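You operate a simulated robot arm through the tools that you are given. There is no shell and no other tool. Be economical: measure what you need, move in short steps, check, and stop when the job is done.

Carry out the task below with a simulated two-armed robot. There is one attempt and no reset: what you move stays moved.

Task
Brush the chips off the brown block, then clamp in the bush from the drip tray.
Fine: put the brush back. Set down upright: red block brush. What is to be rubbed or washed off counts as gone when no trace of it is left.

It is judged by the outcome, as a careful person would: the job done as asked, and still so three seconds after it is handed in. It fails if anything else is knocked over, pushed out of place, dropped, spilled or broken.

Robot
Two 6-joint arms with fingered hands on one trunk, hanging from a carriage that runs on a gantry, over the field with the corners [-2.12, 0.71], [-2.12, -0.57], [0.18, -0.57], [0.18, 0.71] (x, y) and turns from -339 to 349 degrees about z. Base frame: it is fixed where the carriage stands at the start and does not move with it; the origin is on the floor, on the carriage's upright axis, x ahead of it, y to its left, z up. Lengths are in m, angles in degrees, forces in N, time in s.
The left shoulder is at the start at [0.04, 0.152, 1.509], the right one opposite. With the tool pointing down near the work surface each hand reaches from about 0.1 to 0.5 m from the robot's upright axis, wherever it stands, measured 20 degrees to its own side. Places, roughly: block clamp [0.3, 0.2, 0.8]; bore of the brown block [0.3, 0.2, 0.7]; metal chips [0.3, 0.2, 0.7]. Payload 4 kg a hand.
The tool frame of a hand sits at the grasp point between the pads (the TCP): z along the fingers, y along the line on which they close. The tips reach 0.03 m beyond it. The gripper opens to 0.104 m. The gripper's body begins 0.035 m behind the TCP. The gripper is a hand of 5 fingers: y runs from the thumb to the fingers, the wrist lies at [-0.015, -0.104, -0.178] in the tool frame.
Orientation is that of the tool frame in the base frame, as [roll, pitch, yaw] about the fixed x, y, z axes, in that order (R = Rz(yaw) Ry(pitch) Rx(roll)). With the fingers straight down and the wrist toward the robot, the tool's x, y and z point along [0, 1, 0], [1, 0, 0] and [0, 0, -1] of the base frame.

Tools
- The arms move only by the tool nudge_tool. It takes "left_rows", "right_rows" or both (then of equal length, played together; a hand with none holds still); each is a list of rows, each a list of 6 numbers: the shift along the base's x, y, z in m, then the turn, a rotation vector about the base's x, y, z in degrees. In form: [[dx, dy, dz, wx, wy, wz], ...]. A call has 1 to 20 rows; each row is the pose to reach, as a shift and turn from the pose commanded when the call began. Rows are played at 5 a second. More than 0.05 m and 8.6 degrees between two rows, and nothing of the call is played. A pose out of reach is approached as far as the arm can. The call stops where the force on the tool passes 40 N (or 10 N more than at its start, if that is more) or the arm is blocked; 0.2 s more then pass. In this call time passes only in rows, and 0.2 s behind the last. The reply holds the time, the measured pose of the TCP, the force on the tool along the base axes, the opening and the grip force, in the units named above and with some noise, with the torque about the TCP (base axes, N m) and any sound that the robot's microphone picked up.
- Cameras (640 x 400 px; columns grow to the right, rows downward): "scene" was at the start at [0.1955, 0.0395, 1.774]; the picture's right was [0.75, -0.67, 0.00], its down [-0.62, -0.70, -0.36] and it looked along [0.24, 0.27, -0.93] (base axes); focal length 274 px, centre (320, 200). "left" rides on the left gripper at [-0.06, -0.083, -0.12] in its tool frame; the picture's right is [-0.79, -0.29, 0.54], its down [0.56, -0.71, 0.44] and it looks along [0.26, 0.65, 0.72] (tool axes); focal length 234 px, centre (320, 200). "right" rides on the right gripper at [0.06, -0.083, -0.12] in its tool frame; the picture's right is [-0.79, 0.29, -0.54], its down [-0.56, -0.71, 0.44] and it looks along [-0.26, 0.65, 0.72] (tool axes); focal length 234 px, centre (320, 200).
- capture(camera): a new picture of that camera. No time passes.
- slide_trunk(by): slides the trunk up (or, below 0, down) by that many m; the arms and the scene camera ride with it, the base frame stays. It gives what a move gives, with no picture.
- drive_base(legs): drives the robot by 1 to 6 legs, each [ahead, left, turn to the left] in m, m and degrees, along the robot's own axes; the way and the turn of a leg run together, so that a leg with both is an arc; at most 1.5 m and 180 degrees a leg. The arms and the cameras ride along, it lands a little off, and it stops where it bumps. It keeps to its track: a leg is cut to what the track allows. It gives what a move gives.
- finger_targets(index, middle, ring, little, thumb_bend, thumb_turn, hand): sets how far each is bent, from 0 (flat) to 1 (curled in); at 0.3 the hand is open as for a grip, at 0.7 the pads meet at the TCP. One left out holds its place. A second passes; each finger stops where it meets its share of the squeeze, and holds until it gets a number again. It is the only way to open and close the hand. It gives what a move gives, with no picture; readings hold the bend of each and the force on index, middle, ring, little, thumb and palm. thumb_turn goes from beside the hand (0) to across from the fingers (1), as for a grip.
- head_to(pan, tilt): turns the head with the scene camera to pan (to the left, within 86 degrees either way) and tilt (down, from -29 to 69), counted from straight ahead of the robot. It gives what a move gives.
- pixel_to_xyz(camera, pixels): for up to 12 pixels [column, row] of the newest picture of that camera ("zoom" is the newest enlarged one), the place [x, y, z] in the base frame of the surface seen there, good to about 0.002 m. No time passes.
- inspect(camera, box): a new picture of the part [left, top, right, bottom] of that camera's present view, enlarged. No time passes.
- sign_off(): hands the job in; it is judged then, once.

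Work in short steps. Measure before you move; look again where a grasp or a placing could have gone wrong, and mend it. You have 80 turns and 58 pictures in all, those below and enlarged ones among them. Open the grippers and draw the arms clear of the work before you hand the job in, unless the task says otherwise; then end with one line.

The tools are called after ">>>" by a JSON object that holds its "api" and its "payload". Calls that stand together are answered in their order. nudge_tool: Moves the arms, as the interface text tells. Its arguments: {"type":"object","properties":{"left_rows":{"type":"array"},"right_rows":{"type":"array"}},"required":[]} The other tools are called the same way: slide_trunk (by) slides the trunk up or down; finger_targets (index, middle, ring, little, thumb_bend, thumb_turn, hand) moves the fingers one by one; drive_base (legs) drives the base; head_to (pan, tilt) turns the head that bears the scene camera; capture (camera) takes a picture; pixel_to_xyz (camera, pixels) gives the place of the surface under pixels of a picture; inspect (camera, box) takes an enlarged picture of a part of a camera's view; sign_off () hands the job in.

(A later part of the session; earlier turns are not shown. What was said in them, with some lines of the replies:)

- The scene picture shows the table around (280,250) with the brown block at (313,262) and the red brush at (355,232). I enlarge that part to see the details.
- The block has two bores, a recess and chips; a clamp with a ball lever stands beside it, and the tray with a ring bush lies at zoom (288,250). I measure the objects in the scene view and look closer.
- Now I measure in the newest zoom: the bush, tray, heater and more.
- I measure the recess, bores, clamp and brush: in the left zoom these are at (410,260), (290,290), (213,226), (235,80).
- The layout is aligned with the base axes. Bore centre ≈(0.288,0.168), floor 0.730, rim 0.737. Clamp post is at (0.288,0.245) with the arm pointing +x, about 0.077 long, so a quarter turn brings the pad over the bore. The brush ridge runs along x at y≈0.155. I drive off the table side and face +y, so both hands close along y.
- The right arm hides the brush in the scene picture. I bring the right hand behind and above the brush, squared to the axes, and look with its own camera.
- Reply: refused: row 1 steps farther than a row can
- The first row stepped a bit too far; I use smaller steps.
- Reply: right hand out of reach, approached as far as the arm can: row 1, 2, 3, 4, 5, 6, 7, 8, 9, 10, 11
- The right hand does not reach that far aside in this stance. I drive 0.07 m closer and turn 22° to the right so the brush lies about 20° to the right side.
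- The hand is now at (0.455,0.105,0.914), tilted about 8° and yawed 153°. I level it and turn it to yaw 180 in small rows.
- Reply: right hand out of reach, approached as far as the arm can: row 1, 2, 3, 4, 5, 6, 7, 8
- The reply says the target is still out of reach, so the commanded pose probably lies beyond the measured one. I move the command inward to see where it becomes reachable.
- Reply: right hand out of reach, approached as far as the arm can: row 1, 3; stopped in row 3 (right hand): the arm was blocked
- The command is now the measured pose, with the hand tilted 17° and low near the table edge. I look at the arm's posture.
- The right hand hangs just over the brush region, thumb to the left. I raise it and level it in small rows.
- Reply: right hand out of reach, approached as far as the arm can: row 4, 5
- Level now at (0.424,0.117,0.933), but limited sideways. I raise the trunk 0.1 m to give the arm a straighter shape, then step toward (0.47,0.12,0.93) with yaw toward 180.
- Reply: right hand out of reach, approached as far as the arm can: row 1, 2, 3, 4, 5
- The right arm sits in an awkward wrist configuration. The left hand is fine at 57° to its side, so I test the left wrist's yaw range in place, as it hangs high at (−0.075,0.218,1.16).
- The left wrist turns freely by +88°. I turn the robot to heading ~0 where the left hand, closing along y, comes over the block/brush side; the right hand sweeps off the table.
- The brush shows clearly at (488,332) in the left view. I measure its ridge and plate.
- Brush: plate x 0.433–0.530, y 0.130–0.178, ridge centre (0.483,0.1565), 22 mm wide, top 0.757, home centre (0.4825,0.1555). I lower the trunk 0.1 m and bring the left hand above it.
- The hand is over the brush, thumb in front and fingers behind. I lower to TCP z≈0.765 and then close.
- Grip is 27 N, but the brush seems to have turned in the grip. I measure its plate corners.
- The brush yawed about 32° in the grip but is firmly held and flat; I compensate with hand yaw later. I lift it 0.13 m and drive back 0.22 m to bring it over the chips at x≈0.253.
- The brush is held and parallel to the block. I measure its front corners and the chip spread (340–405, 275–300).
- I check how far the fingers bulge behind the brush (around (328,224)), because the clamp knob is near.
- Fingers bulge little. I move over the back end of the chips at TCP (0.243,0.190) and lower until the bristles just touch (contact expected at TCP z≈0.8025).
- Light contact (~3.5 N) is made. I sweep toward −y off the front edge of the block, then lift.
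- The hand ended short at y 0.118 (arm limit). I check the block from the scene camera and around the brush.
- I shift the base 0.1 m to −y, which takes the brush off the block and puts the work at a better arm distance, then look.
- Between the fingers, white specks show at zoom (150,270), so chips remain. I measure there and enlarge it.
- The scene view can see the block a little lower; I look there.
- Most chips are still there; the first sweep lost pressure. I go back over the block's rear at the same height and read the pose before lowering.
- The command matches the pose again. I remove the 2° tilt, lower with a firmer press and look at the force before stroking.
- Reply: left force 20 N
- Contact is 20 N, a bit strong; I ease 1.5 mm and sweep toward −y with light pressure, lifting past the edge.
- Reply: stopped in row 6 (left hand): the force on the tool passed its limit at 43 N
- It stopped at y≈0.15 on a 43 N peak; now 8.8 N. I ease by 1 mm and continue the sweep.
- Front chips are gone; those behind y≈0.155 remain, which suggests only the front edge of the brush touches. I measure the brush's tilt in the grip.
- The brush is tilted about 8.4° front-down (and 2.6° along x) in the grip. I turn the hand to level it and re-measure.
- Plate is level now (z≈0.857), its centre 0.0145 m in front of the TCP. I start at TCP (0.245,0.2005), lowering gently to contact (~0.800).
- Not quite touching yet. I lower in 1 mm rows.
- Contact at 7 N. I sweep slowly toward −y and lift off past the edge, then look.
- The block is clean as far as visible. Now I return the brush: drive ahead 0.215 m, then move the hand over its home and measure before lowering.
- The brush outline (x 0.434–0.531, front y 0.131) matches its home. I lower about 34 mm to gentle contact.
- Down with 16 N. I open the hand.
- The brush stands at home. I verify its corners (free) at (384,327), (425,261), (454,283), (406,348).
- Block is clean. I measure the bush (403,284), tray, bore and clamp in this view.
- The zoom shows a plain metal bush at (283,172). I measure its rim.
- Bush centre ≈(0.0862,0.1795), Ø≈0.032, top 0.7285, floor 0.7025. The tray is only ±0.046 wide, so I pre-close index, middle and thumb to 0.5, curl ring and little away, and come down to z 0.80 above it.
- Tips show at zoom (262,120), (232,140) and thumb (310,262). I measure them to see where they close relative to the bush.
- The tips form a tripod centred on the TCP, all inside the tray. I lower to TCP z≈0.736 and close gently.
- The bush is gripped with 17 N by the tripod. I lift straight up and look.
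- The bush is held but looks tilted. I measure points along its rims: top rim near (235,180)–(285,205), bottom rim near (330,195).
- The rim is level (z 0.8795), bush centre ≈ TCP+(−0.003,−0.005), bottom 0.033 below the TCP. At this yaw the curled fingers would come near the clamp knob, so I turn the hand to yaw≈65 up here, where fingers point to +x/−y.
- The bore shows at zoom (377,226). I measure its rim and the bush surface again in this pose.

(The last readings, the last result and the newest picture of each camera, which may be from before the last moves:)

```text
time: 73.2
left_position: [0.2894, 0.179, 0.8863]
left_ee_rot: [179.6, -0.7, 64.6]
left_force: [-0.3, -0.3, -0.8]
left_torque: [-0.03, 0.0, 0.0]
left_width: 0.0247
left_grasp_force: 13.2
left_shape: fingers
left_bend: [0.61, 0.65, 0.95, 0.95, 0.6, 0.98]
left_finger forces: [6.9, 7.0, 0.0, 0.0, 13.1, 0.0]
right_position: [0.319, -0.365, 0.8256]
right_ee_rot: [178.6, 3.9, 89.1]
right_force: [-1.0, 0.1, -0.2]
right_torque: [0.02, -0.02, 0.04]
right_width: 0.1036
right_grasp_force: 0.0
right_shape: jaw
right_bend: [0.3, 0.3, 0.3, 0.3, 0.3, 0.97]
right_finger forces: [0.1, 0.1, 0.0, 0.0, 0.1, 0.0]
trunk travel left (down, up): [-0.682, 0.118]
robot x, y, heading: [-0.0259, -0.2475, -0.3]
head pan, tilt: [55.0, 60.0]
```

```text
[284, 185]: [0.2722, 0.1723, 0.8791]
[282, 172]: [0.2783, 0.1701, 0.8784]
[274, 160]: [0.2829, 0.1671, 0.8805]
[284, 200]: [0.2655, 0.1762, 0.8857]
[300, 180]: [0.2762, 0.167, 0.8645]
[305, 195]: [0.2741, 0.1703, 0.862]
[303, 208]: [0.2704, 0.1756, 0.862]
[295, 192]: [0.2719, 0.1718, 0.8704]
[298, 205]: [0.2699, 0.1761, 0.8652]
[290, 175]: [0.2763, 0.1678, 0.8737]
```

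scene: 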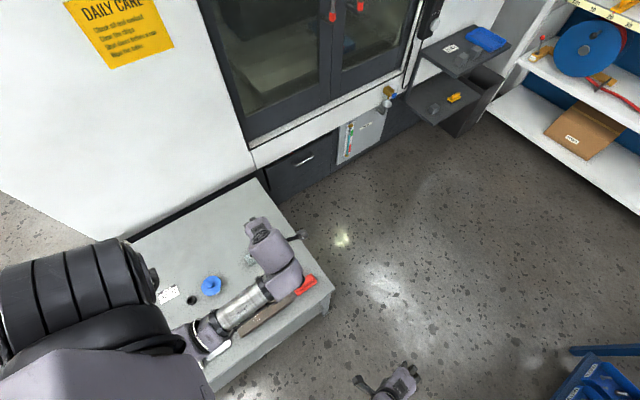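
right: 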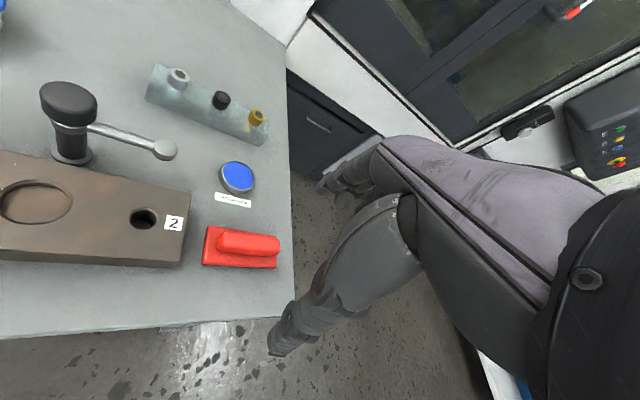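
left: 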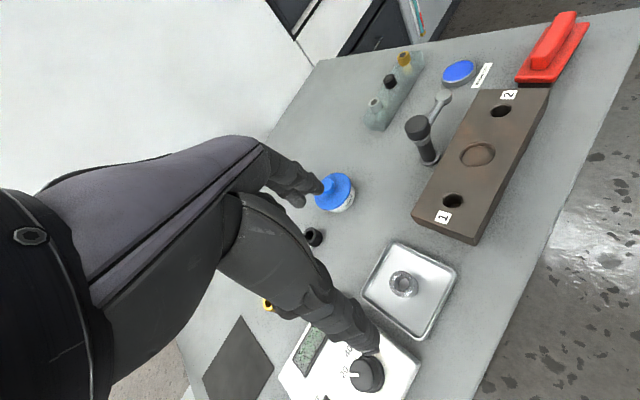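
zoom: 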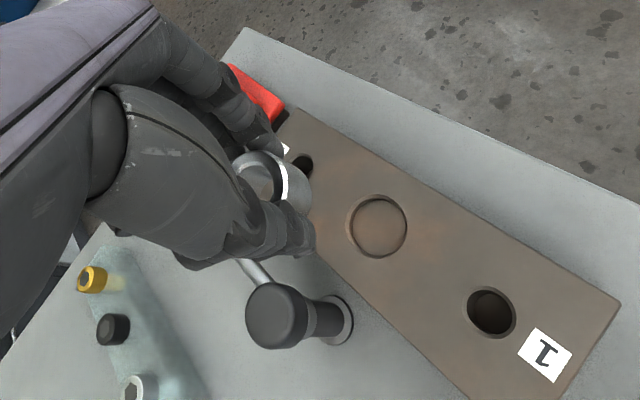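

Bore centre (0.2896,0.168), Ø≈0.039; the bush sits ≈(−0.0043,+0.002) from the TCP. I go to TCP (0.2939,0.166,0.777), just above the bore, and check.

>>> {"api": "nudge_tool", "payload": {"left_rows": [[0.0045, -0.013, -0.03, 0, 0, 0], [0.0045, -0.013, -0.06, 0, 0, 0], [0.0045, -0.013, -0.09, 0, 0, 0], [0.0045, -0.013, -0.107, 0, 0, 0], [0.0045, -0.013, -0.107, 0, 0, 0]]}}

>>> {"api": "inspect", "payload": {"camera": "left", "box": [270, 170, 400, 300]}}

```text
time: 74.4
left_position: [0.2933, 0.1667, 0.7797]
left_ee_rot: [179.8, -0.8, 64.6]
left_force: [-0.2, 0.1, -1.3]
left_torque: [-0.01, 0.03, -0.02]
left_width: 0.0239
left_grasp_force: 13.1
left_shape: fingers
left_bend: [0.71, 0.65, 0.95, 0.95, 0.6, 0.98]
left_finger forces: [6.7, 6.8, 0.0, 0.1, 12.6, 0.0]
right_position: [0.3187, -0.3648, 0.826]
right_ee_rot: [178.6, 4.0, 89.1]
right_force: [-0.3, -0.8, -0.2]
right_torque: [-0.03, 0.02, -0.01]
right_width: 0.1038
right_grasp_force: 0.0
right_shape: jaw
right_bend: [0.3, 0.3, 0.3, 0.3, 0.3, 0.97]
right_finger forces: [0.0, 0.0, 0.1, 0.1, 0.0, 0.0]
trunk travel left (down, up): [-0.682, 0.118]
robot x, y, heading: [-0.0265, -0.2485, -0.2]
head pan, tilt: [55.0, 60.0]
```

```text
3.08 times, centred on (335, 235) of left
```

zoom: 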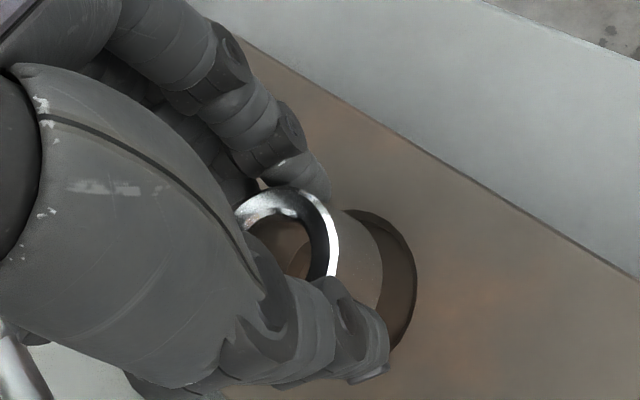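

The index bent from 0.61 to 0.71, so the bush shifted a bit in the grip. I re-measure it: wall around (360,255), top rim (333,245).

>>> {"api": "pixel_to_xyz", "payload": {"camera": "zoom", "pixels": [[345, 225], [355, 245], [362, 265], [365, 285], [375, 250], [380, 275], [334, 245], [330, 225], [315, 203], [290, 193], [265, 200], [333, 265]]}}

>>> {"api": "pixel_to_xyz", "payload": {"camera": "zoom", "pixels": [[415, 270], [405, 240], [380, 215], [405, 325], [398, 270], [250, 190], [240, 215], [300, 270], [290, 250]]}}

```text
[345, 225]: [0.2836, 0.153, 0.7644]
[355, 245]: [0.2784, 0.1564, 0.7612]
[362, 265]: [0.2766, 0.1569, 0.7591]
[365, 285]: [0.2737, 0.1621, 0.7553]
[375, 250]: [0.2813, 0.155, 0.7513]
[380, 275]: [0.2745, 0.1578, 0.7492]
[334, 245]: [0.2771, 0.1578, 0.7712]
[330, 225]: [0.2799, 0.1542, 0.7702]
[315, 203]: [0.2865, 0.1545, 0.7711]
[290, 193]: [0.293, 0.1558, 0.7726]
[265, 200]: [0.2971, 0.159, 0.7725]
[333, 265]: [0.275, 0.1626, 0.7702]
```

```text
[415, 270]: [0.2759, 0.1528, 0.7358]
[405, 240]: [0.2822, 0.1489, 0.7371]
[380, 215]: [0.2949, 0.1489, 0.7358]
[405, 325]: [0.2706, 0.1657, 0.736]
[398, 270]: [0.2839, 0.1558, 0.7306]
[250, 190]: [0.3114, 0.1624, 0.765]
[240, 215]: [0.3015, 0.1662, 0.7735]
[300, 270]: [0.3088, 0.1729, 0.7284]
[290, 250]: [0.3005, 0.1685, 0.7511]
```

Bush centre is ≈(0.288,0.168), 1.5 mm from the bore centre, nearly level. I lower 16 mm in small rows with that correction.

>>> {"api": "nudge_tool", "payload": {"left_rows": [[0.0015, 0, -0.006, 0, 0, 0], [0.0015, 0, -0.011, 0, 0, 0], [0.0015, 0, -0.014, 0, 0, 0], [0.0015, 0, -0.016, 0, 0, 0], [0.0015, 0, -0.017, 0, 0, 0], [0.0015, 0, -0.017, 0, 0, 0]]}}

```text
time: 75.3
left_position: [0.3009, 0.17, 0.7684]
left_ee_rot: [179.4, -0.9, 64.6]
left_force: [-5.2, -2.8, 30.5]
left_torque: [0.09, 1.27, 0.12]
left_width: 0.0246
left_grasp_force: 25.9
left_shape: fingers
left_bend: [0.71, 0.67, 0.95, 0.95, 0.61, 0.95]
left_finger forces: [5.9, 4.7, 0.0, 0.0, 41.6, 0.0]
right_position: [0.3184, -0.3634, 0.8245]
right_ee_rot: [178.6, 3.9, 89.1]
right_force: [-0.5, 0.0, 1.1]
right_torque: [0.05, -0.02, 0.0]
right_width: 0.1038
right_grasp_force: 0.0
right_shape: jaw
right_bend: [0.3, 0.3, 0.3, 0.3, 0.3, 0.97]
right_finger forces: [0.0, 0.0, 0.1, 0.0, 0.0, 0.1]
trunk travel left (down, up): [-0.682, 0.118]
robot x, y, heading: [-0.0267, -0.2501, -0.2]
head pan, tilt: [55.0, 60.0]
stopped in row 4 (left hand): the force on the tool passed its limit at 45 N (the readings are from after the stop); the commanded pose is now the measured one
```

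The thumb carries 42 N: its tip has met the block top. I look where the bush is now.

>>> {"api": "inspect", "payload": {"camera": "left", "box": [270, 170, 400, 300]}}

>>> {"api": "pixel_to_xyz", "payload": {"camera": "zoom", "pixels": [[345, 225], [355, 245], [362, 265], [334, 245], [330, 225], [315, 203], [290, 193], [265, 200], [333, 265], [375, 250], [240, 215]]}}

```text
3.08 times, centred on (335, 235) of left
```

zoom: 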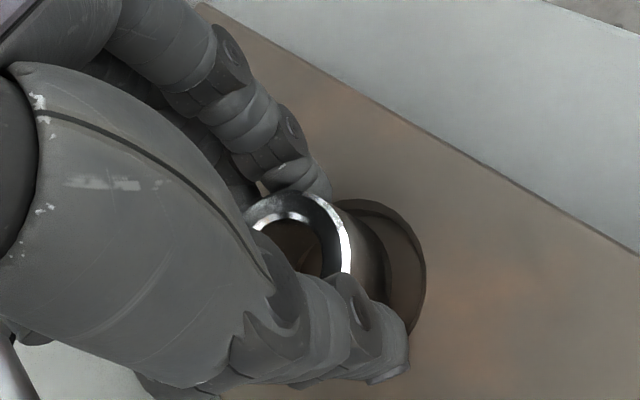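

```text
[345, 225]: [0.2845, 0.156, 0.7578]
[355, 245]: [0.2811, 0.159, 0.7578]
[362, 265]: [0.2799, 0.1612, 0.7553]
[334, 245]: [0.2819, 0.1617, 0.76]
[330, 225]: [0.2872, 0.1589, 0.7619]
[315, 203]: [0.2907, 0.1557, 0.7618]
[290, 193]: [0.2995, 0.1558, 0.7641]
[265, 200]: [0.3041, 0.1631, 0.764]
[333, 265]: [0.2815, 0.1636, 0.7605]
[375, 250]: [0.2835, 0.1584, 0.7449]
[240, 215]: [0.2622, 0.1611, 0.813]
```

The bush was pushed about 5 mm to +x and tilts ~10° (high on +x), so it catches the bore's rim. I raise 7 mm, tilt the hand +9° about y (lifts the thumb, levels the bush) and re-measure.

>>> {"api": "nudge_tool", "payload": {"left_rows": [[0, 0, 0.004, 0, 0, 0], [-0.001, -0.001, 0.008, 0, 3, 0], [-0.0016, -0.0015, 0.009, 0, 6, 0], [-0.0016, -0.0015, 0.009, 0, 9, 0], [-0.0016, -0.0015, 0.009, 0, 9, 0]]}}

>>> {"api": "inspect", "payload": {"camera": "left", "box": [270, 170, 400, 300]}}

>>> {"api": "pixel_to_xyz", "payload": {"camera": "zoom", "pixels": [[345, 225], [355, 245], [362, 265], [334, 245], [330, 225], [315, 203], [290, 193], [265, 200], [333, 265], [375, 250], [365, 225], [375, 270]]}}

```text
time: 76.5
left_position: [0.2961, 0.164, 0.7771]
left_ee_rot: [-172.4, 3.2, 64.9]
left_force: [-0.2, -0.7, -1.2]
left_torque: [0.0, -0.04, 0.03]
left_width: 0.0238
left_grasp_force: 15.0
left_shape: fingers
left_bend: [0.71, 0.66, 0.95, 0.95, 0.61, 0.97]
left_finger forces: [7.3, 7.3, 0.0, 0.0, 13.7, 0.0]
right_position: [0.3187, -0.3656, 0.8246]
right_ee_rot: [178.7, 3.9, 89.0]
right_force: [1.3, 0.6, -0.4]
right_torque: [-0.02, -0.01, 0.02]
right_width: 0.1039
right_grasp_force: 0.0
right_shape: jaw
right_bend: [0.3, 0.3, 0.3, 0.3, 0.3, 0.97]
right_finger forces: [0.0, 0.0, 0.1, 0.1, 0.1, 0.0]
trunk travel left (down, up): [-0.682, 0.118]
robot x, y, heading: [-0.025, -0.2523, -0.6]
head pan, tilt: [55.0, 60.0]
```

```text
3.08 times, centred on (335, 235) of left
```

zoom: 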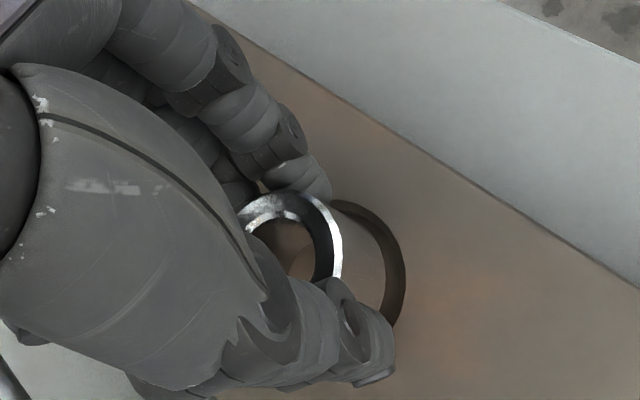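

```text
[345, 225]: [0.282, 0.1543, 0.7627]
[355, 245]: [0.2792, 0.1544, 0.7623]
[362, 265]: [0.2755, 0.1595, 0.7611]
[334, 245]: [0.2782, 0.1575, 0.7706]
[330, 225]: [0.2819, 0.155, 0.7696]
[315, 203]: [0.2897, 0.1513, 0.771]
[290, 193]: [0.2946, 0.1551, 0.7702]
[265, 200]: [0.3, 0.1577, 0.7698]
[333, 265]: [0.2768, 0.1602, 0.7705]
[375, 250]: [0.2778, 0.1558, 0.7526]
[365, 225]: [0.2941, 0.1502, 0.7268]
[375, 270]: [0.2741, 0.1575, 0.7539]
```

Level now (rim 0.770–0.771), centre ≈(0.2885,0.167). I shift +1 mm in x and y and lower in steps.

>>> {"api": "nudge_tool", "payload": {"left_rows": [[0.001, 0.001, -0.004, 0, 0, 0], [0.001, 0.001, -0.008, 0, 0, 0], [0.001, 0.001, -0.011, 0, 0, 0], [0.001, 0.001, -0.013, 0, 0, 0], [0.001, 0.001, -0.0145, 0, 0, 0], [0.001, 0.001, -0.0145, 0, 0, 0]]}}

>>> {"api": "inspect", "payload": {"camera": "left", "box": [270, 170, 400, 300]}}

>>> {"api": "pixel_to_xyz", "payload": {"camera": "zoom", "pixels": [[345, 225], [355, 245], [362, 265], [334, 245], [330, 225], [315, 203], [290, 193], [265, 200], [333, 265], [375, 250], [365, 225], [375, 370]]}}

```text
time: 77.9
left_position: [0.302, 0.1657, 0.7639]
left_ee_rot: [-172.8, 3.2, 64.8]
left_force: [-4.2, -4.5, 24.6]
left_torque: [0.07, 0.12, -0.09]
left_width: 0.0244
left_grasp_force: 31.4
left_shape: fingers
left_bend: [0.71, 0.73, 0.95, 0.95, 0.58, 0.97]
left_finger forces: [15.1, 26.4, 0.1, 0.0, 21.6, 0.1]
right_position: [0.3182, -0.365, 0.8263]
right_ee_rot: [178.6, 4.1, 89.1]
right_force: [-0.3, 0.3, 0.9]
right_torque: [0.02, 0.0, -0.04]
right_width: 0.1039
right_grasp_force: 0.1
right_shape: jaw
right_bend: [0.3, 0.3, 0.3, 0.3, 0.3, 0.97]
right_finger forces: [0.0, 0.1, 0.1, 0.1, 0.0, 0.0]
trunk travel left (down, up): [-0.682, 0.118]
robot x, y, heading: [-0.028, -0.2509, -0.3]
head pan, tilt: [55.0, 60.0]
stopped in row 6 (left hand): the force on the tool passed its limit at 41 N (the readings are from after the stop); the commanded pose is now the measured one
```

```text
3.08 times, centred on (335, 235) of left
```

zoom: 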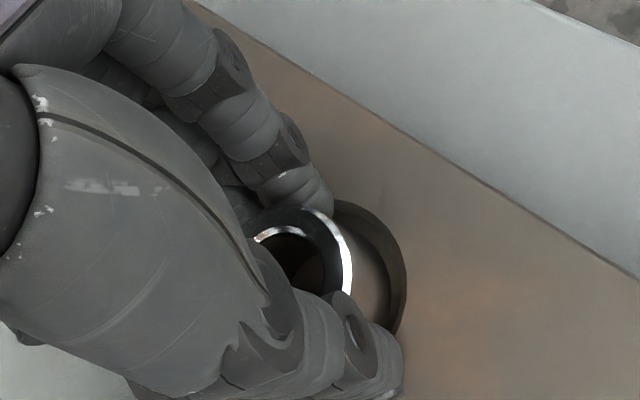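

```text
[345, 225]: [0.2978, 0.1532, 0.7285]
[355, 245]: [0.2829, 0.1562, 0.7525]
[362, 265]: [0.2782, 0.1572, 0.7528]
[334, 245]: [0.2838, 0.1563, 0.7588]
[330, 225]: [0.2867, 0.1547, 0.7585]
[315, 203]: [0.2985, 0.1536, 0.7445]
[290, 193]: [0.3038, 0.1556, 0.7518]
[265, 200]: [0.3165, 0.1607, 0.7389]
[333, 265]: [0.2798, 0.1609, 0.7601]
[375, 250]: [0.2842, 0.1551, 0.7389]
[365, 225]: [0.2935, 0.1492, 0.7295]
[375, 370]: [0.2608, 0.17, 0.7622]
```

Now the bush is in the bore mouth (centre ≈0.290,0.170; top ≈0.759, a few mm above the seat), with the finger tips on the block. I ease up 1.5 mm and open gently so it drops in.

>>> {"api": "nudge_tool", "payload": {"left_rows": [[0, 0, 0.0015, 0, 0, 0], [0, 0, 0.0015, 0, 0, 0]]}}

>>> {"api": "finger_targets", "payload": {"hand": "left", "index": 0.52, "middle": 0.52, "thumb_bend": 0.47}}

>>> {"api": "inspect", "payload": {"camera": "left", "box": [270, 170, 400, 300]}}

>>> {"api": "pixel_to_xyz", "payload": {"camera": "zoom", "pixels": [[345, 225], [355, 245], [362, 265], [334, 245], [330, 225], [315, 210], [290, 210], [350, 265], [345, 285], [375, 250]]}}

```text
time: 78.5
left_position: [0.3014, 0.1666, 0.7638]
left_ee_rot: [-172.7, 3.1, 64.8]
left_force: [1.3, -2.6, 11.4]
left_torque: [0.04, -0.11, -0.01]
left_width: 0.0245
left_grasp_force: 22.1
left_shape: fingers
left_bend: [0.71, 0.73, 0.95, 0.95, 0.58, 0.97]
left_finger forces: [8.9, 20.6, 0.0, 0.0, 15.1, 0.0]
right_position: [0.3195, -0.3662, 0.8263]
right_ee_rot: [178.6, 4.0, 89.1]
right_force: [0.5, 0.6, -0.3]
right_torque: [-0.01, 0.0, -0.03]
right_width: 0.1038
right_grasp_force: 0.1
right_shape: jaw
right_bend: [0.3, 0.3, 0.3, 0.3, 0.3, 0.97]
right_finger forces: [0.0, 0.0, 0.1, 0.0, 0.0, 0.1]
trunk travel left (down, up): [-0.682, 0.118]
robot x, y, heading: [-0.0269, -0.2502, -0.2]
head pan, tilt: [55.0, 60.0]
```

```text
time: 79.5
left_position: [0.2989, 0.1687, 0.7643]
left_ee_rot: [-172.6, 3.0, 64.8]
left_force: [-12.0, 0.9, 25.3]
left_torque: [-0.1, 0.09, -0.05]
left_width: 0.0351
left_grasp_force: 15.5
left_shape: fingers
left_bend: [0.65, 0.75, 0.95, 0.95, 0.47, 0.97]
left_finger forces: [23.0, 8.6, 0.0, 0.0, 0.0, 0.1]
right_position: [0.3172, -0.3634, 0.8241]
right_ee_rot: [178.8, 3.8, 89.1]
right_force: [0.2, -0.6, -0.3]
right_torque: [-0.02, -0.01, 0.02]
right_width: 0.104
right_grasp_force: 0.1
right_shape: jaw
right_bend: [0.3, 0.3, 0.3, 0.3, 0.3, 0.97]
right_finger forces: [0.0, 0.1, 0.0, 0.0, 0.0, 0.2]
trunk travel left (down, up): [-0.682, 0.118]
robot x, y, heading: [-0.0252, -0.2462, -0.4]
head pan, tilt: [55.0, 60.0]
```

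```text
3.08 times, centred on (335, 235) of left
```

zoom: 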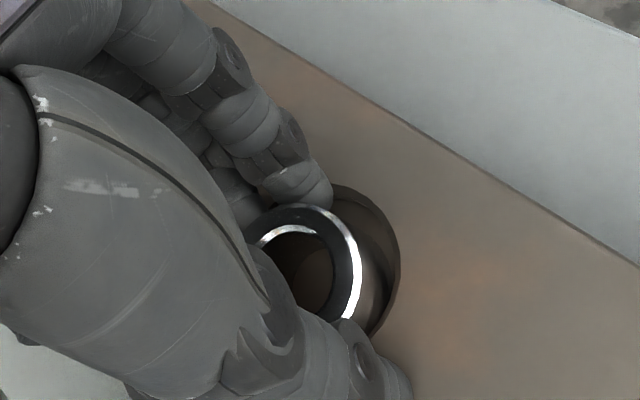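

```text
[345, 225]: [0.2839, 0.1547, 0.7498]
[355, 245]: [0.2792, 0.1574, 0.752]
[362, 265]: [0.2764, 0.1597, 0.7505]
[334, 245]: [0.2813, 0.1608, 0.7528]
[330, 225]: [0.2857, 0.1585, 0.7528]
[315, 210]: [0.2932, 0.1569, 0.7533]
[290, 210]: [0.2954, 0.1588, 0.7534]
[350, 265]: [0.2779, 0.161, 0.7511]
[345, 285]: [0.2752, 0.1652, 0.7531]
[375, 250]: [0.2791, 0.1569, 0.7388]
```

The bush has dropped in: its top is level at 0.753. Index and middle still press on the block, so I raise the hand slowly so they open free.

>>> {"api": "nudge_tool", "payload": {"left_rows": [[0.001, 0, 0.003, 0, 0, 0], [0.002, 0, 0.006, 0, 0, 0], [0.002, 0, 0.01, 0, 0, 0], [0.002, 0, 0.015, 0, 0, 0], [0.002, 0, 0.02, 0, 0, 0], [0.002, 0, 0.03, 0, 0, 0], [0.002, 0, 0.06, 0, 0, 0], [0.002, 0, 0.1, 0, -4, 0], [0.002, 0, 0.14, 0, -9, 0], [0.002, 0, 0.16, 0, -9, 0], [0.002, 0, 0.16, 0, -9, 0]]}}

>>> {"api": "capture", "payload": {"camera": "left"}}

```text
time: 81.9
left_position: [0.3018, 0.1649, 0.9245]
left_ee_rot: [179.2, -0.7, 64.6]
left_force: [0.6, 0.4, -0.1]
left_torque: [0.01, -0.03, 0.0]
left_width: 0.054
left_grasp_force: 0.1
left_shape: fingers
left_bend: [0.52, 0.52, 0.95, 0.95, 0.47, 0.97]
left_finger forces: [0.0, 0.1, 0.0, 0.1, 0.0, 0.1]
right_position: [0.3191, -0.366, 0.8249]
right_ee_rot: [178.6, 4.1, 89.1]
right_force: [0.2, -0.3, 0.5]
right_torque: [0.01, 0.02, -0.01]
right_width: 0.1041
right_grasp_force: 0.1
right_shape: jaw
right_bend: [0.3, 0.3, 0.3, 0.3, 0.3, 0.97]
right_finger forces: [0.1, 0.1, 0.0, 0.1, 0.0, 0.1]
trunk travel left (down, up): [-0.682, 0.118]
robot x, y, heading: [-0.025, -0.2515, -0.2]
head pan, tilt: [55.0, 60.0]
```

```text
7 pictures are left
```

left: 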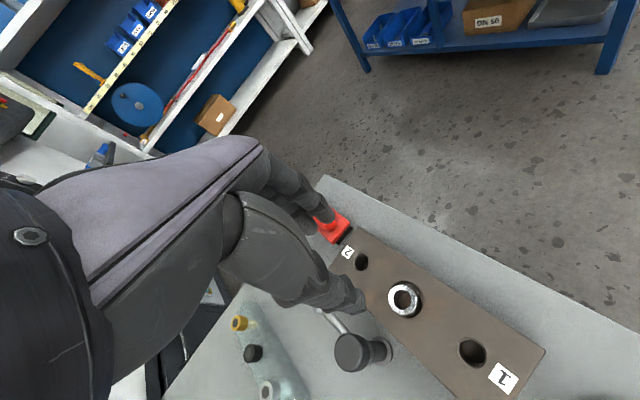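

The bush stands in the bore at (404,299). I measure it and the knob and lever.

>>> {"api": "pixel_to_xyz", "payload": {"camera": "left", "pixels": [[390, 299], [419, 302], [405, 285], [404, 314], [404, 300], [350, 342], [336, 350], [366, 350], [350, 367], [335, 325], [325, 317], [345, 336]]}}

```text
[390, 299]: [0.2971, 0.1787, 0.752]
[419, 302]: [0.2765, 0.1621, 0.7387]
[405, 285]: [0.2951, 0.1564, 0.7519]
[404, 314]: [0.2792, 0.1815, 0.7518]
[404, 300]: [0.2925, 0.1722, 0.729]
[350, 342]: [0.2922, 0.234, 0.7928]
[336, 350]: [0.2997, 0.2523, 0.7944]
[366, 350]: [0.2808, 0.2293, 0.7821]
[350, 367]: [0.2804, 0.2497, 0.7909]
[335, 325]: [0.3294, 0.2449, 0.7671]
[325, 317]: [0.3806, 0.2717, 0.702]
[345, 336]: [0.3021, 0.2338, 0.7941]
```

The bush is in place: centre ≈(0.287,0.169), top 0.752. The knob centre is (0.2905,0.2415), top 0.793. I will twist the knob −90° with the tripod grip: turn the hand to yaw 150 and go above the knob.

>>> {"api": "nudge_tool", "payload": {"left_rows": [[0, 0.008, 0, 0, 0, 8], [-0.002, 0.016, 0, 0, 0, 16], [-0.003, 0.024, 0, 0, 0, 24], [-0.004, 0.032, 0, 0, 0, 32], [-0.005, 0.04, 0, 0, 0, 40], [-0.006, 0.048, 0, 0, 0, 48], [-0.007, 0.056, 0, 0, 0, 56], [-0.008, 0.064, 0, 0, 0, 64], [-0.008, 0.072, 0, 0, 0, 72], [-0.008, 0.08, 0, 0, 0, 80], [-0.008, 0.082, -0.02, 0, 0, 85.4], [-0.008, 0.082, -0.06, 0, 0, 85.4], [-0.008, 0.082, -0.085, 0, 0, 85.4], [-0.008, 0.082, -0.085, 0, 0, 85.4]]}}

>>> {"api": "inspect", "payload": {"camera": "left", "box": [260, 160, 420, 320]}}

```text
time: 84.9
left_position: [0.2958, 0.2482, 0.8394]
left_ee_rot: [179.2, -0.7, 150.0]
left_force: [0.1, 0.0, 0.8]
left_torque: [0.02, 0.0, -0.01]
left_width: 0.0537
left_grasp_force: 0.1
left_shape: fingers
left_bend: [0.52, 0.52, 0.95, 0.95, 0.47, 0.97]
left_finger forces: [0.1, 0.1, 0.0, 0.0, 0.0, 0.1]
right_position: [0.3192, -0.3651, 0.8259]
right_ee_rot: [178.6, 4.0, 89.2]
right_force: [1.3, -0.3, -1.0]
right_torque: [-0.01, -0.01, 0.0]
right_width: 0.1041
right_grasp_force: 0.0
right_shape: jaw
right_bend: [0.3, 0.3, 0.3, 0.3, 0.3, 0.97]
right_finger forces: [0.0, 0.0, 0.0, 0.0, 0.0, 0.0]
trunk travel left (down, up): [-0.682, 0.118]
robot x, y, heading: [-0.0255, -0.2462, -0.2]
head pan, tilt: [55.0, 60.0]
```

```text
2.50 times, centred on (340, 240) of left
```

zoom: 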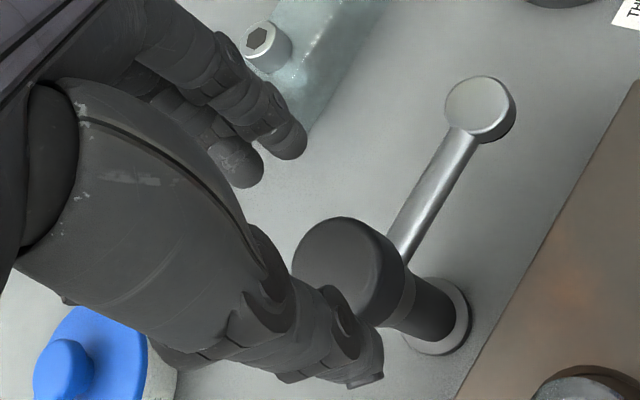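

I measure the finger tips, knob and pad edge from this view.

>>> {"api": "pixel_to_xyz", "payload": {"camera": "zoom", "pixels": [[345, 222], [375, 240], [385, 280], [310, 240], [345, 260], [400, 300], [290, 148], [242, 178], [368, 375], [508, 120], [475, 105], [440, 185]]}}

```text
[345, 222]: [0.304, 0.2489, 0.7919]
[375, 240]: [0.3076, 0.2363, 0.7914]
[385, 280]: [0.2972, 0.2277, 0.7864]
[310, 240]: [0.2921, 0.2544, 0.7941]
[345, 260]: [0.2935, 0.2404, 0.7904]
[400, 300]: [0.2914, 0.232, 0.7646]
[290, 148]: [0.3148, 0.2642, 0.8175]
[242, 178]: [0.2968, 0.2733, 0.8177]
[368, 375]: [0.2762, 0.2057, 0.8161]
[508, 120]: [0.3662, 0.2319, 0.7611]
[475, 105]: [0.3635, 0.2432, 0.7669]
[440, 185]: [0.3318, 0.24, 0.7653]
```

Knob axis ≈(0.292,0.2415), tips would be at ≈0.775 – above the arm (0.7675). I lower to TCP z 0.800 and close firmly on the knob.

>>> {"api": "nudge_tool", "payload": {"left_rows": [[-0.0013, -0.0017, -0.02, 0, 0, 0], [-0.0013, -0.0017, -0.039, 0, 0, 0], [-0.0013, -0.0017, -0.039, 0, 0, 0]]}}

>>> {"api": "finger_targets", "payload": {"hand": "left", "index": 0.8, "middle": 0.8, "thumb_bend": 0.8}}

```text
time: 85.7
left_position: [0.2944, 0.2459, 0.8001]
left_ee_rot: [179.3, -0.7, 150.0]
left_force: [0.2, 0.1, -0.1]
left_torque: [-0.03, -0.01, -0.02]
left_width: 0.0535
left_grasp_force: 0.2
left_shape: fingers
left_bend: [0.52, 0.52, 0.95, 0.95, 0.47, 0.97]
left_finger forces: [0.1, 0.0, 0.1, 0.0, 0.0, 0.1]
right_position: [0.3182, -0.3654, 0.8254]
right_ee_rot: [178.5, 4.0, 89.1]
right_force: [0.3, 0.1, 1.3]
right_torque: [0.05, 0.0, 0.01]
right_width: 0.1042
right_grasp_force: 0.1
right_shape: jaw
right_bend: [0.3, 0.3, 0.3, 0.3, 0.3, 0.97]
right_finger forces: [0.0, 0.1, 0.0, 0.1, 0.0, 0.0]
trunk travel left (down, up): [-0.682, 0.118]
robot x, y, heading: [-0.0264, -0.2508, -0.3]
head pan, tilt: [55.0, 60.0]
```

```text
time: 86.7
left_position: [0.2939, 0.2476, 0.8015]
left_ee_rot: [179.3, -0.7, 150.1]
left_force: [4.4, 5.9, -8.4]
left_torque: [0.05, -0.09, 0.0]
left_width: 0.0254
left_grasp_force: 14.3
left_shape: fingers
left_bend: [0.62, 0.64, 0.95, 0.95, 0.59, 0.98]
left_finger forces: [8.5, 9.8, 0.0, 0.0, 11.0, 0.1]
right_position: [0.3205, -0.3657, 0.8252]
right_ee_rot: [178.6, 4.0, 89.1]
right_force: [0.1, 0.0, -0.8]
right_torque: [0.04, -0.01, 0.01]
right_width: 0.1038
right_grasp_force: 0.0
right_shape: jaw
right_bend: [0.3, 0.3, 0.3, 0.3, 0.3, 0.97]
right_finger forces: [0.0, 0.0, 0.1, 0.0, 0.0, 0.0]
trunk travel left (down, up): [-0.682, 0.118]
robot x, y, heading: [-0.0264, -0.2505, 0.0]
head pan, tilt: [55.0, 60.0]
```

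Firm hold on the knob. I turn it −32° about its axis first and watch the forces.

>>> {"api": "nudge_tool", "payload": {"left_rows": [[0.0004, -0.0002, 0, 0, 0, -4], [0.0007, -0.0005, 0, 0, 0, -8], [0.0013, -0.001, 0, 0, 0, -16], [0.0019, -0.0017, 0, 0, 0, -24], [0.0023, -0.0024, 0, 0, 0, -32], [0.0023, -0.0024, 0, 0, 0, -32]]}}

>>> {"api": "inspect", "payload": {"camera": "left", "box": [260, 160, 420, 320]}}

```text
time: 88.1
left_position: [0.2952, 0.244, 0.8006]
left_ee_rot: [179.2, -0.8, 118.0]
left_force: [0.9, 5.1, -0.9]
left_torque: [0.07, 0.03, -0.05]
left_width: 0.0256
left_grasp_force: 14.6
left_shape: fingers
left_bend: [0.62, 0.64, 0.95, 0.95, 0.59, 0.98]
left_finger forces: [6.7, 9.9, 0.1, 0.1, 12.0, 0.0]
right_position: [0.3184, -0.3651, 0.8243]
right_ee_rot: [178.6, 3.9, 89.1]
right_force: [0.7, -0.1, -0.3]
right_torque: [0.0, 0.04, -0.01]
right_width: 0.1039
right_grasp_force: 0.0
right_shape: jaw
right_bend: [0.3, 0.3, 0.3, 0.3, 0.3, 0.97]
right_finger forces: [0.0, 0.0, 0.0, 0.0, 0.0, 0.0]
trunk travel left (down, up): [-0.682, 0.118]
robot x, y, heading: [-0.0286, -0.2505, -0.4]
head pan, tilt: [55.0, 60.0]
```

```text
2.50 times, centred on (340, 240) of left
```

zoom: 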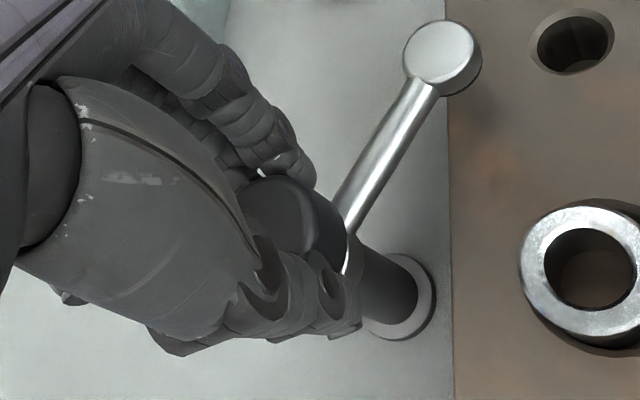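

The lever turns along with the knob. I check the pad's place and then continue the turn to −90°.

>>> {"api": "pixel_to_xyz", "payload": {"camera": "zoom", "pixels": [[438, 52], [405, 130], [480, 70], [340, 200]]}}

>>> {"api": "nudge_tool", "payload": {"left_rows": [[0.0003, -0.0008, 0, 0, 0, -8], [0.0006, -0.0017, 0, 0, 0, -16], [0.0007, -0.0025, 0, 0, 0, -24], [0.0007, -0.0034, 0, 0, 0, -32], [0.0006, -0.004, 0, 0, 0, -38], [0.0006, -0.004, 0, 0, 0, -38]]}}

```text
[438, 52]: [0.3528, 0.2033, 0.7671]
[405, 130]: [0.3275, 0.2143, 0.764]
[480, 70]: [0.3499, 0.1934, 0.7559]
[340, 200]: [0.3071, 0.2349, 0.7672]
```

```text
time: 89.5
left_position: [0.2966, 0.2409, 0.8005]
left_ee_rot: [179.2, -0.8, 79.9]
left_force: [0.1, 3.5, -1.0]
left_torque: [0.09, 0.11, 0.01]
left_width: 0.0253
left_grasp_force: 13.7
left_shape: fingers
left_bend: [0.64, 0.65, 0.95, 0.95, 0.59, 0.98]
left_finger forces: [5.5, 8.8, 0.1, 0.1, 13.3, 0.1]
right_position: [0.3196, -0.3645, 0.8257]
right_ee_rot: [178.6, 4.1, 89.1]
right_force: [0.1, 0.5, 0.1]
right_torque: [0.01, -0.02, -0.04]
right_width: 0.104
right_grasp_force: 0.0
right_shape: jaw
right_bend: [0.3, 0.3, 0.3, 0.3, 0.3, 0.97]
right_finger forces: [0.1, 0.0, 0.0, 0.0, 0.0, 0.0]
trunk travel left (down, up): [-0.682, 0.118]
robot x, y, heading: [-0.0273, -0.2506, -0.5]
head pan, tilt: [55.0, 60.0]
```

No slip so far (pad was at −32°). Now at −70°, I turn the last 20° and look.

>>> {"api": "nudge_tool", "payload": {"left_rows": [[-0.0003, -0.0006, 0, 0, 0, -6], [-0.0006, -0.0012, 0, 0, 0, -12], [-0.001, -0.0017, 0, 0, 0, -16], [-0.0013, -0.002, 0, 0, 0, -20], [-0.0013, -0.002, 0, 0, 0, -20]]}}

>>> {"api": "capture", "payload": {"camera": "left"}}

```text
time: 90.7
left_position: [0.2946, 0.2384, 0.8006]
left_ee_rot: [179.2, -0.8, 60.0]
left_force: [0.4, 3.0, -0.5]
left_torque: [0.12, 0.05, -0.01]
left_width: 0.025
left_grasp_force: 14.1
left_shape: fingers
left_bend: [0.64, 0.65, 0.95, 0.95, 0.59, 0.98]
left_finger forces: [5.3, 8.3, 0.0, 0.0, 14.1, 0.0]
right_position: [0.3185, -0.3651, 0.8264]
right_ee_rot: [178.6, 4.0, 89.2]
right_force: [-0.5, -0.4, -0.7]
right_torque: [0.02, 0.0, -0.02]
right_width: 0.1038
right_grasp_force: 0.1
right_shape: jaw
right_bend: [0.3, 0.3, 0.3, 0.3, 0.3, 0.97]
right_finger forces: [0.0, 0.0, 0.1, 0.0, 0.0, 0.0]
trunk travel left (down, up): [-0.682, 0.118]
robot x, y, heading: [-0.026, -0.2487, -0.1]
head pan, tilt: [55.0, 60.0]
```

```text
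4 pictures are left
```

left: 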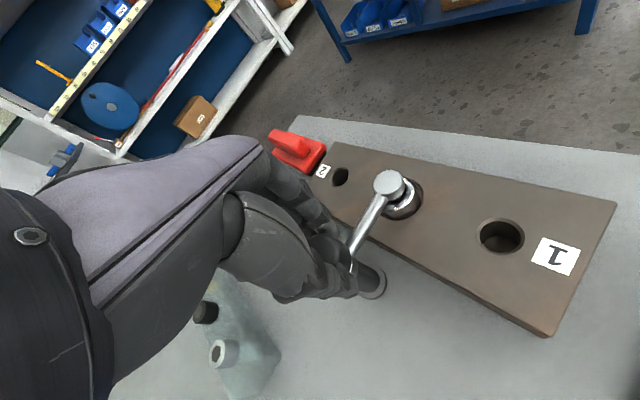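

Pad is above the bush at (389,183). I measure pad and bush positions.

>>> {"api": "pixel_to_xyz", "payload": {"camera": "left", "pixels": [[389, 181], [375, 185], [402, 178], [389, 172], [389, 193], [405, 205], [412, 197], [370, 220], [400, 192], [356, 242]]}}

```text
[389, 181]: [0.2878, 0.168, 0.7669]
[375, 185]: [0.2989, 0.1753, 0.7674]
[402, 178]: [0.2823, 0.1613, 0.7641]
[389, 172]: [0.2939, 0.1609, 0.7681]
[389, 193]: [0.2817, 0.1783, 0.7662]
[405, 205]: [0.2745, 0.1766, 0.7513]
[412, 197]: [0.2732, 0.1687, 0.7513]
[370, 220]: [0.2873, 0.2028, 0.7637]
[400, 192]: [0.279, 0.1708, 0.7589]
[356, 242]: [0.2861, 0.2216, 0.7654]
```

The pad (centre ≈0.289,0.1685, top 0.767) is right over the bush (top 0.7515). I test whether the clamp also goes down by pressing the knob lightly, 4 mm.

>>> {"api": "nudge_tool", "payload": {"left_rows": [[0, 0, -0.001, 0, 0, 0], [0, 0, -0.002, 0, 0, 0], [0, 0, -0.003, 0, 0, 0], [0, 0, -0.004, 0, 0, 0], [0, 0, -0.004, 0, 0, 0]]}}

>>> {"api": "inspect", "payload": {"camera": "left", "box": [340, 140, 460, 260]}}

```text
time: 91.9
left_position: [0.2964, 0.2375, 0.7975]
left_ee_rot: [179.1, -0.8, 60.0]
left_force: [-2.6, -2.4, 23.3]
left_torque: [0.08, 0.28, 0.01]
left_width: 0.0249
left_grasp_force: 17.8
left_shape: fingers
left_bend: [0.71, 0.65, 0.95, 0.95, 0.59, 0.97]
left_finger forces: [8.0, 9.4, 0.0, 0.1, 17.6, 0.0]
right_position: [0.3199, -0.3646, 0.8262]
right_ee_rot: [178.5, 3.8, 89.2]
right_force: [0.1, -0.5, 1.1]
right_torque: [0.0, -0.01, -0.01]
right_width: 0.1039
right_grasp_force: 0.0
right_shape: jaw
right_bend: [0.3, 0.3, 0.3, 0.3, 0.3, 0.97]
right_finger forces: [0.0, 0.0, 0.0, 0.0, 0.0, 0.0]
trunk travel left (down, up): [-0.682, 0.118]
robot x, y, heading: [-0.0247, -0.2485, -0.2]
head pan, tilt: [55.0, 60.0]
```

```text
3.33 times, centred on (400, 200) of left
```

zoom: 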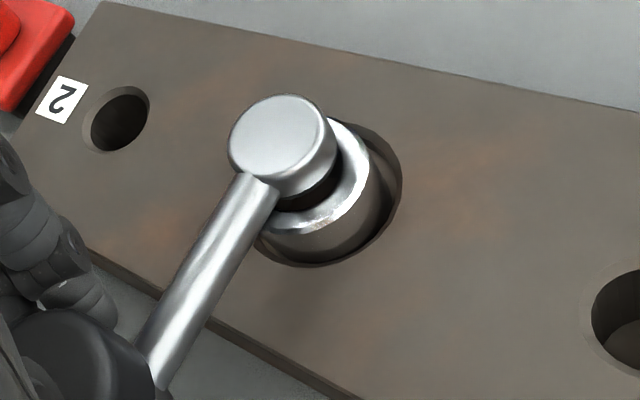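

I compare the heights: pad top (280,140), pad lower edge (300,193), bush top (320,222).

>>> {"api": "pixel_to_xyz", "payload": {"camera": "zoom", "pixels": [[280, 135], [255, 140], [295, 185], [325, 172], [320, 222], [352, 165], [300, 196], [210, 260], [345, 230]]}}

```text
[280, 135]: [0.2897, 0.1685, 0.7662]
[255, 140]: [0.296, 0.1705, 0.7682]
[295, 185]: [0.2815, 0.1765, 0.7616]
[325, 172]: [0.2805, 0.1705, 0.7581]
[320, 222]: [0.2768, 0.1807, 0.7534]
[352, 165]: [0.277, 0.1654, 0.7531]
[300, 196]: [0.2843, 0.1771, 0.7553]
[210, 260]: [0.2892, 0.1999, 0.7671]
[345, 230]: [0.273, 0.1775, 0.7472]
```

The clamp is vertically rigid and the pad lower edge (0.755) sits at the bush top (0.753), so the swing is the clamping. I release the knob and lift straight up.

>>> {"api": "nudge_tool", "payload": {"left_rows": [[0, 0, 0.002, 0, 0, 0], [-0.001, 0.0005, 0.0035, 0, 0, 0], [-0.001, 0.0005, 0.0035, 0, 0, 0]]}}

>>> {"api": "finger_targets", "payload": {"hand": "left", "index": 0.5, "middle": 0.5, "thumb_bend": 0.47}}

>>> {"api": "nudge_tool", "payload": {"left_rows": [[0, 0, 0.01, 0, 0, 0], [0, 0, 0.03, 0, 0, 0], [0, 0, 0.07, 0, 0, 0], [0, 0, 0.11, 0, 0, 0], [0, 0, 0.15, 0, 0, 0], [0, 0, 0.18, 0, 0, 0], [0, 0, 0.18, 0, 0, 0]]}}

>>> {"api": "finger_targets", "payload": {"hand": "left", "index": 0.3, "middle": 0.3, "ring": 0.3, "little": 0.3, "thumb_bend": 0.3}}

>>> {"api": "drive_base", "payload": {"legs": [[-0.25, 0, 0]]}}

>>> {"api": "capture", "payload": {"camera": "left"}}

```text
time: 92.7
left_position: [0.2952, 0.239, 0.7993]
left_ee_rot: [179.2, -0.8, 60.1]
left_force: [7.1, 2.7, -6.6]
left_torque: [0.04, -0.2, -0.03]
left_width: 0.0249
left_grasp_force: 14.3
left_shape: fingers
left_bend: [0.64, 0.65, 0.95, 0.95, 0.59, 0.98]
left_finger forces: [6.3, 10.7, 0.1, 0.0, 11.5, 0.1]
right_position: [0.3202, -0.3649, 0.8254]
right_ee_rot: [178.5, 3.9, 89.1]
right_force: [0.0, 0.2, -0.6]
right_torque: [0.02, 0.01, 0.01]
right_width: 0.104
right_grasp_force: 0.0
right_shape: jaw
right_bend: [0.3, 0.3, 0.3, 0.3, 0.3, 0.97]
right_finger forces: [0.1, 0.0, 0.0, 0.0, 0.0, 0.1]
trunk travel left (down, up): [-0.682, 0.118]
robot x, y, heading: [-0.0244, -0.2497, -0.4]
head pan, tilt: [55.0, 60.0]
```

```text
time: 93.7
left_position: [0.2938, 0.2386, 0.8001]
left_ee_rot: [179.2, -0.7, 60.0]
left_force: [-0.5, 0.6, 0.0]
left_torque: [0.01, -0.03, 0.03]
left_width: 0.0555
left_grasp_force: 0.1
left_shape: fingers
left_bend: [0.5, 0.5, 0.95, 0.95, 0.47, 0.97]
left_finger forces: [0.0, 0.0, 0.0, 0.0, 0.0, 0.0]
right_position: [0.3187, -0.3656, 0.8252]
right_ee_rot: [178.7, 4.0, 89.1]
right_force: [-0.3, -0.5, 0.5]
right_torque: [-0.03, 0.01, -0.02]
right_width: 0.104
right_grasp_force: 0.1
right_shape: jaw
right_bend: [0.3, 0.3, 0.3, 0.3, 0.3, 0.97]
right_finger forces: [0.0, 0.1, 0.0, 0.1, 0.0, 0.0]
trunk travel left (down, up): [-0.682, 0.118]
robot x, y, heading: [-0.0263, -0.2492, -0.7]
head pan, tilt: [55.0, 60.0]
```

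```text
time: 95.3
left_position: [0.2934, 0.2373, 0.9795]
left_ee_rot: [179.2, -0.7, 60.0]
left_force: [-0.3, -0.4, 0.2]
left_torque: [0.0, 0.0, -0.01]
left_width: 0.0556
left_grasp_force: 0.0
left_shape: fingers
left_bend: [0.5, 0.5, 0.95, 0.95, 0.47, 0.97]
left_finger forces: [0.0, 0.0, 0.1, 0.0, 0.1, 0.0]
right_position: [0.3189, -0.3647, 0.8249]
right_ee_rot: [178.5, 4.0, 89.1]
right_force: [0.1, -0.7, 0.4]
right_torque: [-0.01, 0.02, -0.01]
right_width: 0.1041
right_grasp_force: 0.2
right_shape: jaw
right_bend: [0.3, 0.3, 0.3, 0.3, 0.3, 0.97]
right_finger forces: [0.1, 0.0, 0.0, 0.0, 0.1, 0.1]
trunk travel left (down, up): [-0.682, 0.118]
robot x, y, heading: [-0.0231, -0.2499, -0.3]
head pan, tilt: [55.0, 60.0]
```

```text
time: 96.3
left_position: [0.2942, 0.2364, 0.9802]
left_ee_rot: [179.2, -0.6, 60.1]
left_force: [-0.3, 0.1, 0.0]
left_torque: [0.02, -0.01, -0.05]
left_width: 0.1034
left_grasp_force: 0.2
left_shape: fingers
left_bend: [0.3, 0.3, 0.3, 0.3, 0.3, 0.94]
left_finger forces: [0.0, 0.0, 0.0, 0.0, 0.1, 0.0]
right_position: [0.3186, -0.3646, 0.8251]
right_ee_rot: [178.6, 4.1, 89.0]
right_force: [1.0, -0.4, -0.1]
right_torque: [0.0, -0.01, 0.01]
right_width: 0.1039
right_grasp_force: 0.0
right_shape: jaw
right_bend: [0.3, 0.3, 0.3, 0.3, 0.3, 0.97]
right_finger forces: [0.0, 0.1, 0.0, 0.1, 0.0, 0.0]
trunk travel left (down, up): [-0.682, 0.118]
robot x, y, heading: [-0.0261, -0.2495, -0.4]
head pan, tilt: [55.0, 60.0]
```

```text
time: 98.2
left_position: [0.0413, 0.2391, 0.9801]
left_ee_rot: [179.2, -0.6, 60.1]
left_force: [-0.6, -0.9, 1.1]
left_torque: [0.02, 0.01, 0.01]
left_width: 0.1029
left_grasp_force: 0.0
left_shape: fingers
left_bend: [0.3, 0.3, 0.3, 0.3, 0.3, 0.94]
left_finger forces: [0.0, 0.1, 0.0, 0.1, 0.0, 0.0]
right_position: [0.0663, -0.3641, 0.8249]
right_ee_rot: [178.6, 4.0, 89.2]
right_force: [0.2, 0.0, 0.4]
right_torque: [0.02, -0.03, 0.02]
right_width: 0.104
right_grasp_force: 0.0
right_shape: jaw
right_bend: [0.3, 0.3, 0.3, 0.3, 0.3, 0.97]
right_finger forces: [0.0, 0.0, 0.0, 0.1, 0.0, 0.1]
trunk travel left (down, up): [-0.682, 0.118]
robot x, y, heading: [-0.2774, -0.2517, -0.6]
head pan, tilt: [55.0, 60.0]
```

```text
2 pictures are left
```

left: 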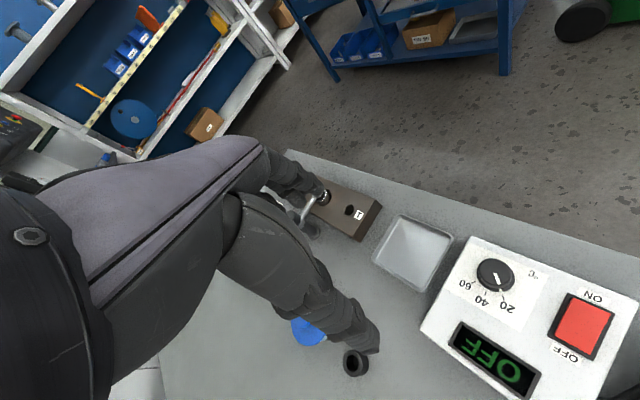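

The arm is clear and the pad remains over the bush. I aim the head at the block and use one enlarged picture for a final check.

>>> {"api": "head_to", "payload": {"pan": 37, "tilt": 55}}

>>> {"api": "inspect", "payload": {"camera": "scene", "box": [230, 110, 410, 290]}}

```text
time: 99.0
left_position: [0.0417, 0.2382, 0.9803]
left_ee_rot: [179.1, -0.6, 59.9]
left_force: [-0.3, -1.5, 0.6]
left_torque: [0.02, 0.02, -0.02]
left_width: 0.1031
left_grasp_force: 0.1
left_shape: fingers
left_bend: [0.3, 0.3, 0.3, 0.3, 0.3, 0.94]
left_finger forces: [0.1, 0.1, 0.0, 0.1, 0.0, 0.0]
right_position: [0.0663, -0.3643, 0.8265]
right_ee_rot: [178.5, 3.9, 89.1]
right_force: [0.4, 0.6, -0.4]
right_torque: [0.04, 0.0, 0.01]
right_width: 0.1041
right_grasp_force: 0.1
right_shape: jaw
right_bend: [0.3, 0.3, 0.3, 0.3, 0.3, 0.97]
right_finger forces: [0.0, 0.1, 0.0, 0.0, 0.1, 0.0]
trunk travel left (down, up): [-0.682, 0.118]
robot x, y, heading: [-0.2782, -0.2488, -0.2]
head pan, tilt: [37.0, 55.0]
```

```text
2.22 times, centred on (320, 200) of scene
```

zoom: 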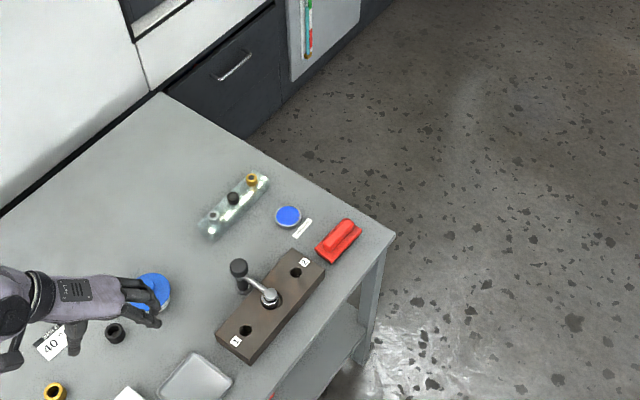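

The block is clean, the bush is in the bore under the clamp pad, the brush is upright at its place, and the hands are open and clear, so I hand it in.

>>> {"api": "sign_off", "payload": {}}

```text
The job is handed in.
```

The chips are off the brown block, the bush from the drip tray is in the centre bore with the clamp pad swung over it, and the red brush is upright again, about 1 cm and 5° off its original spot.
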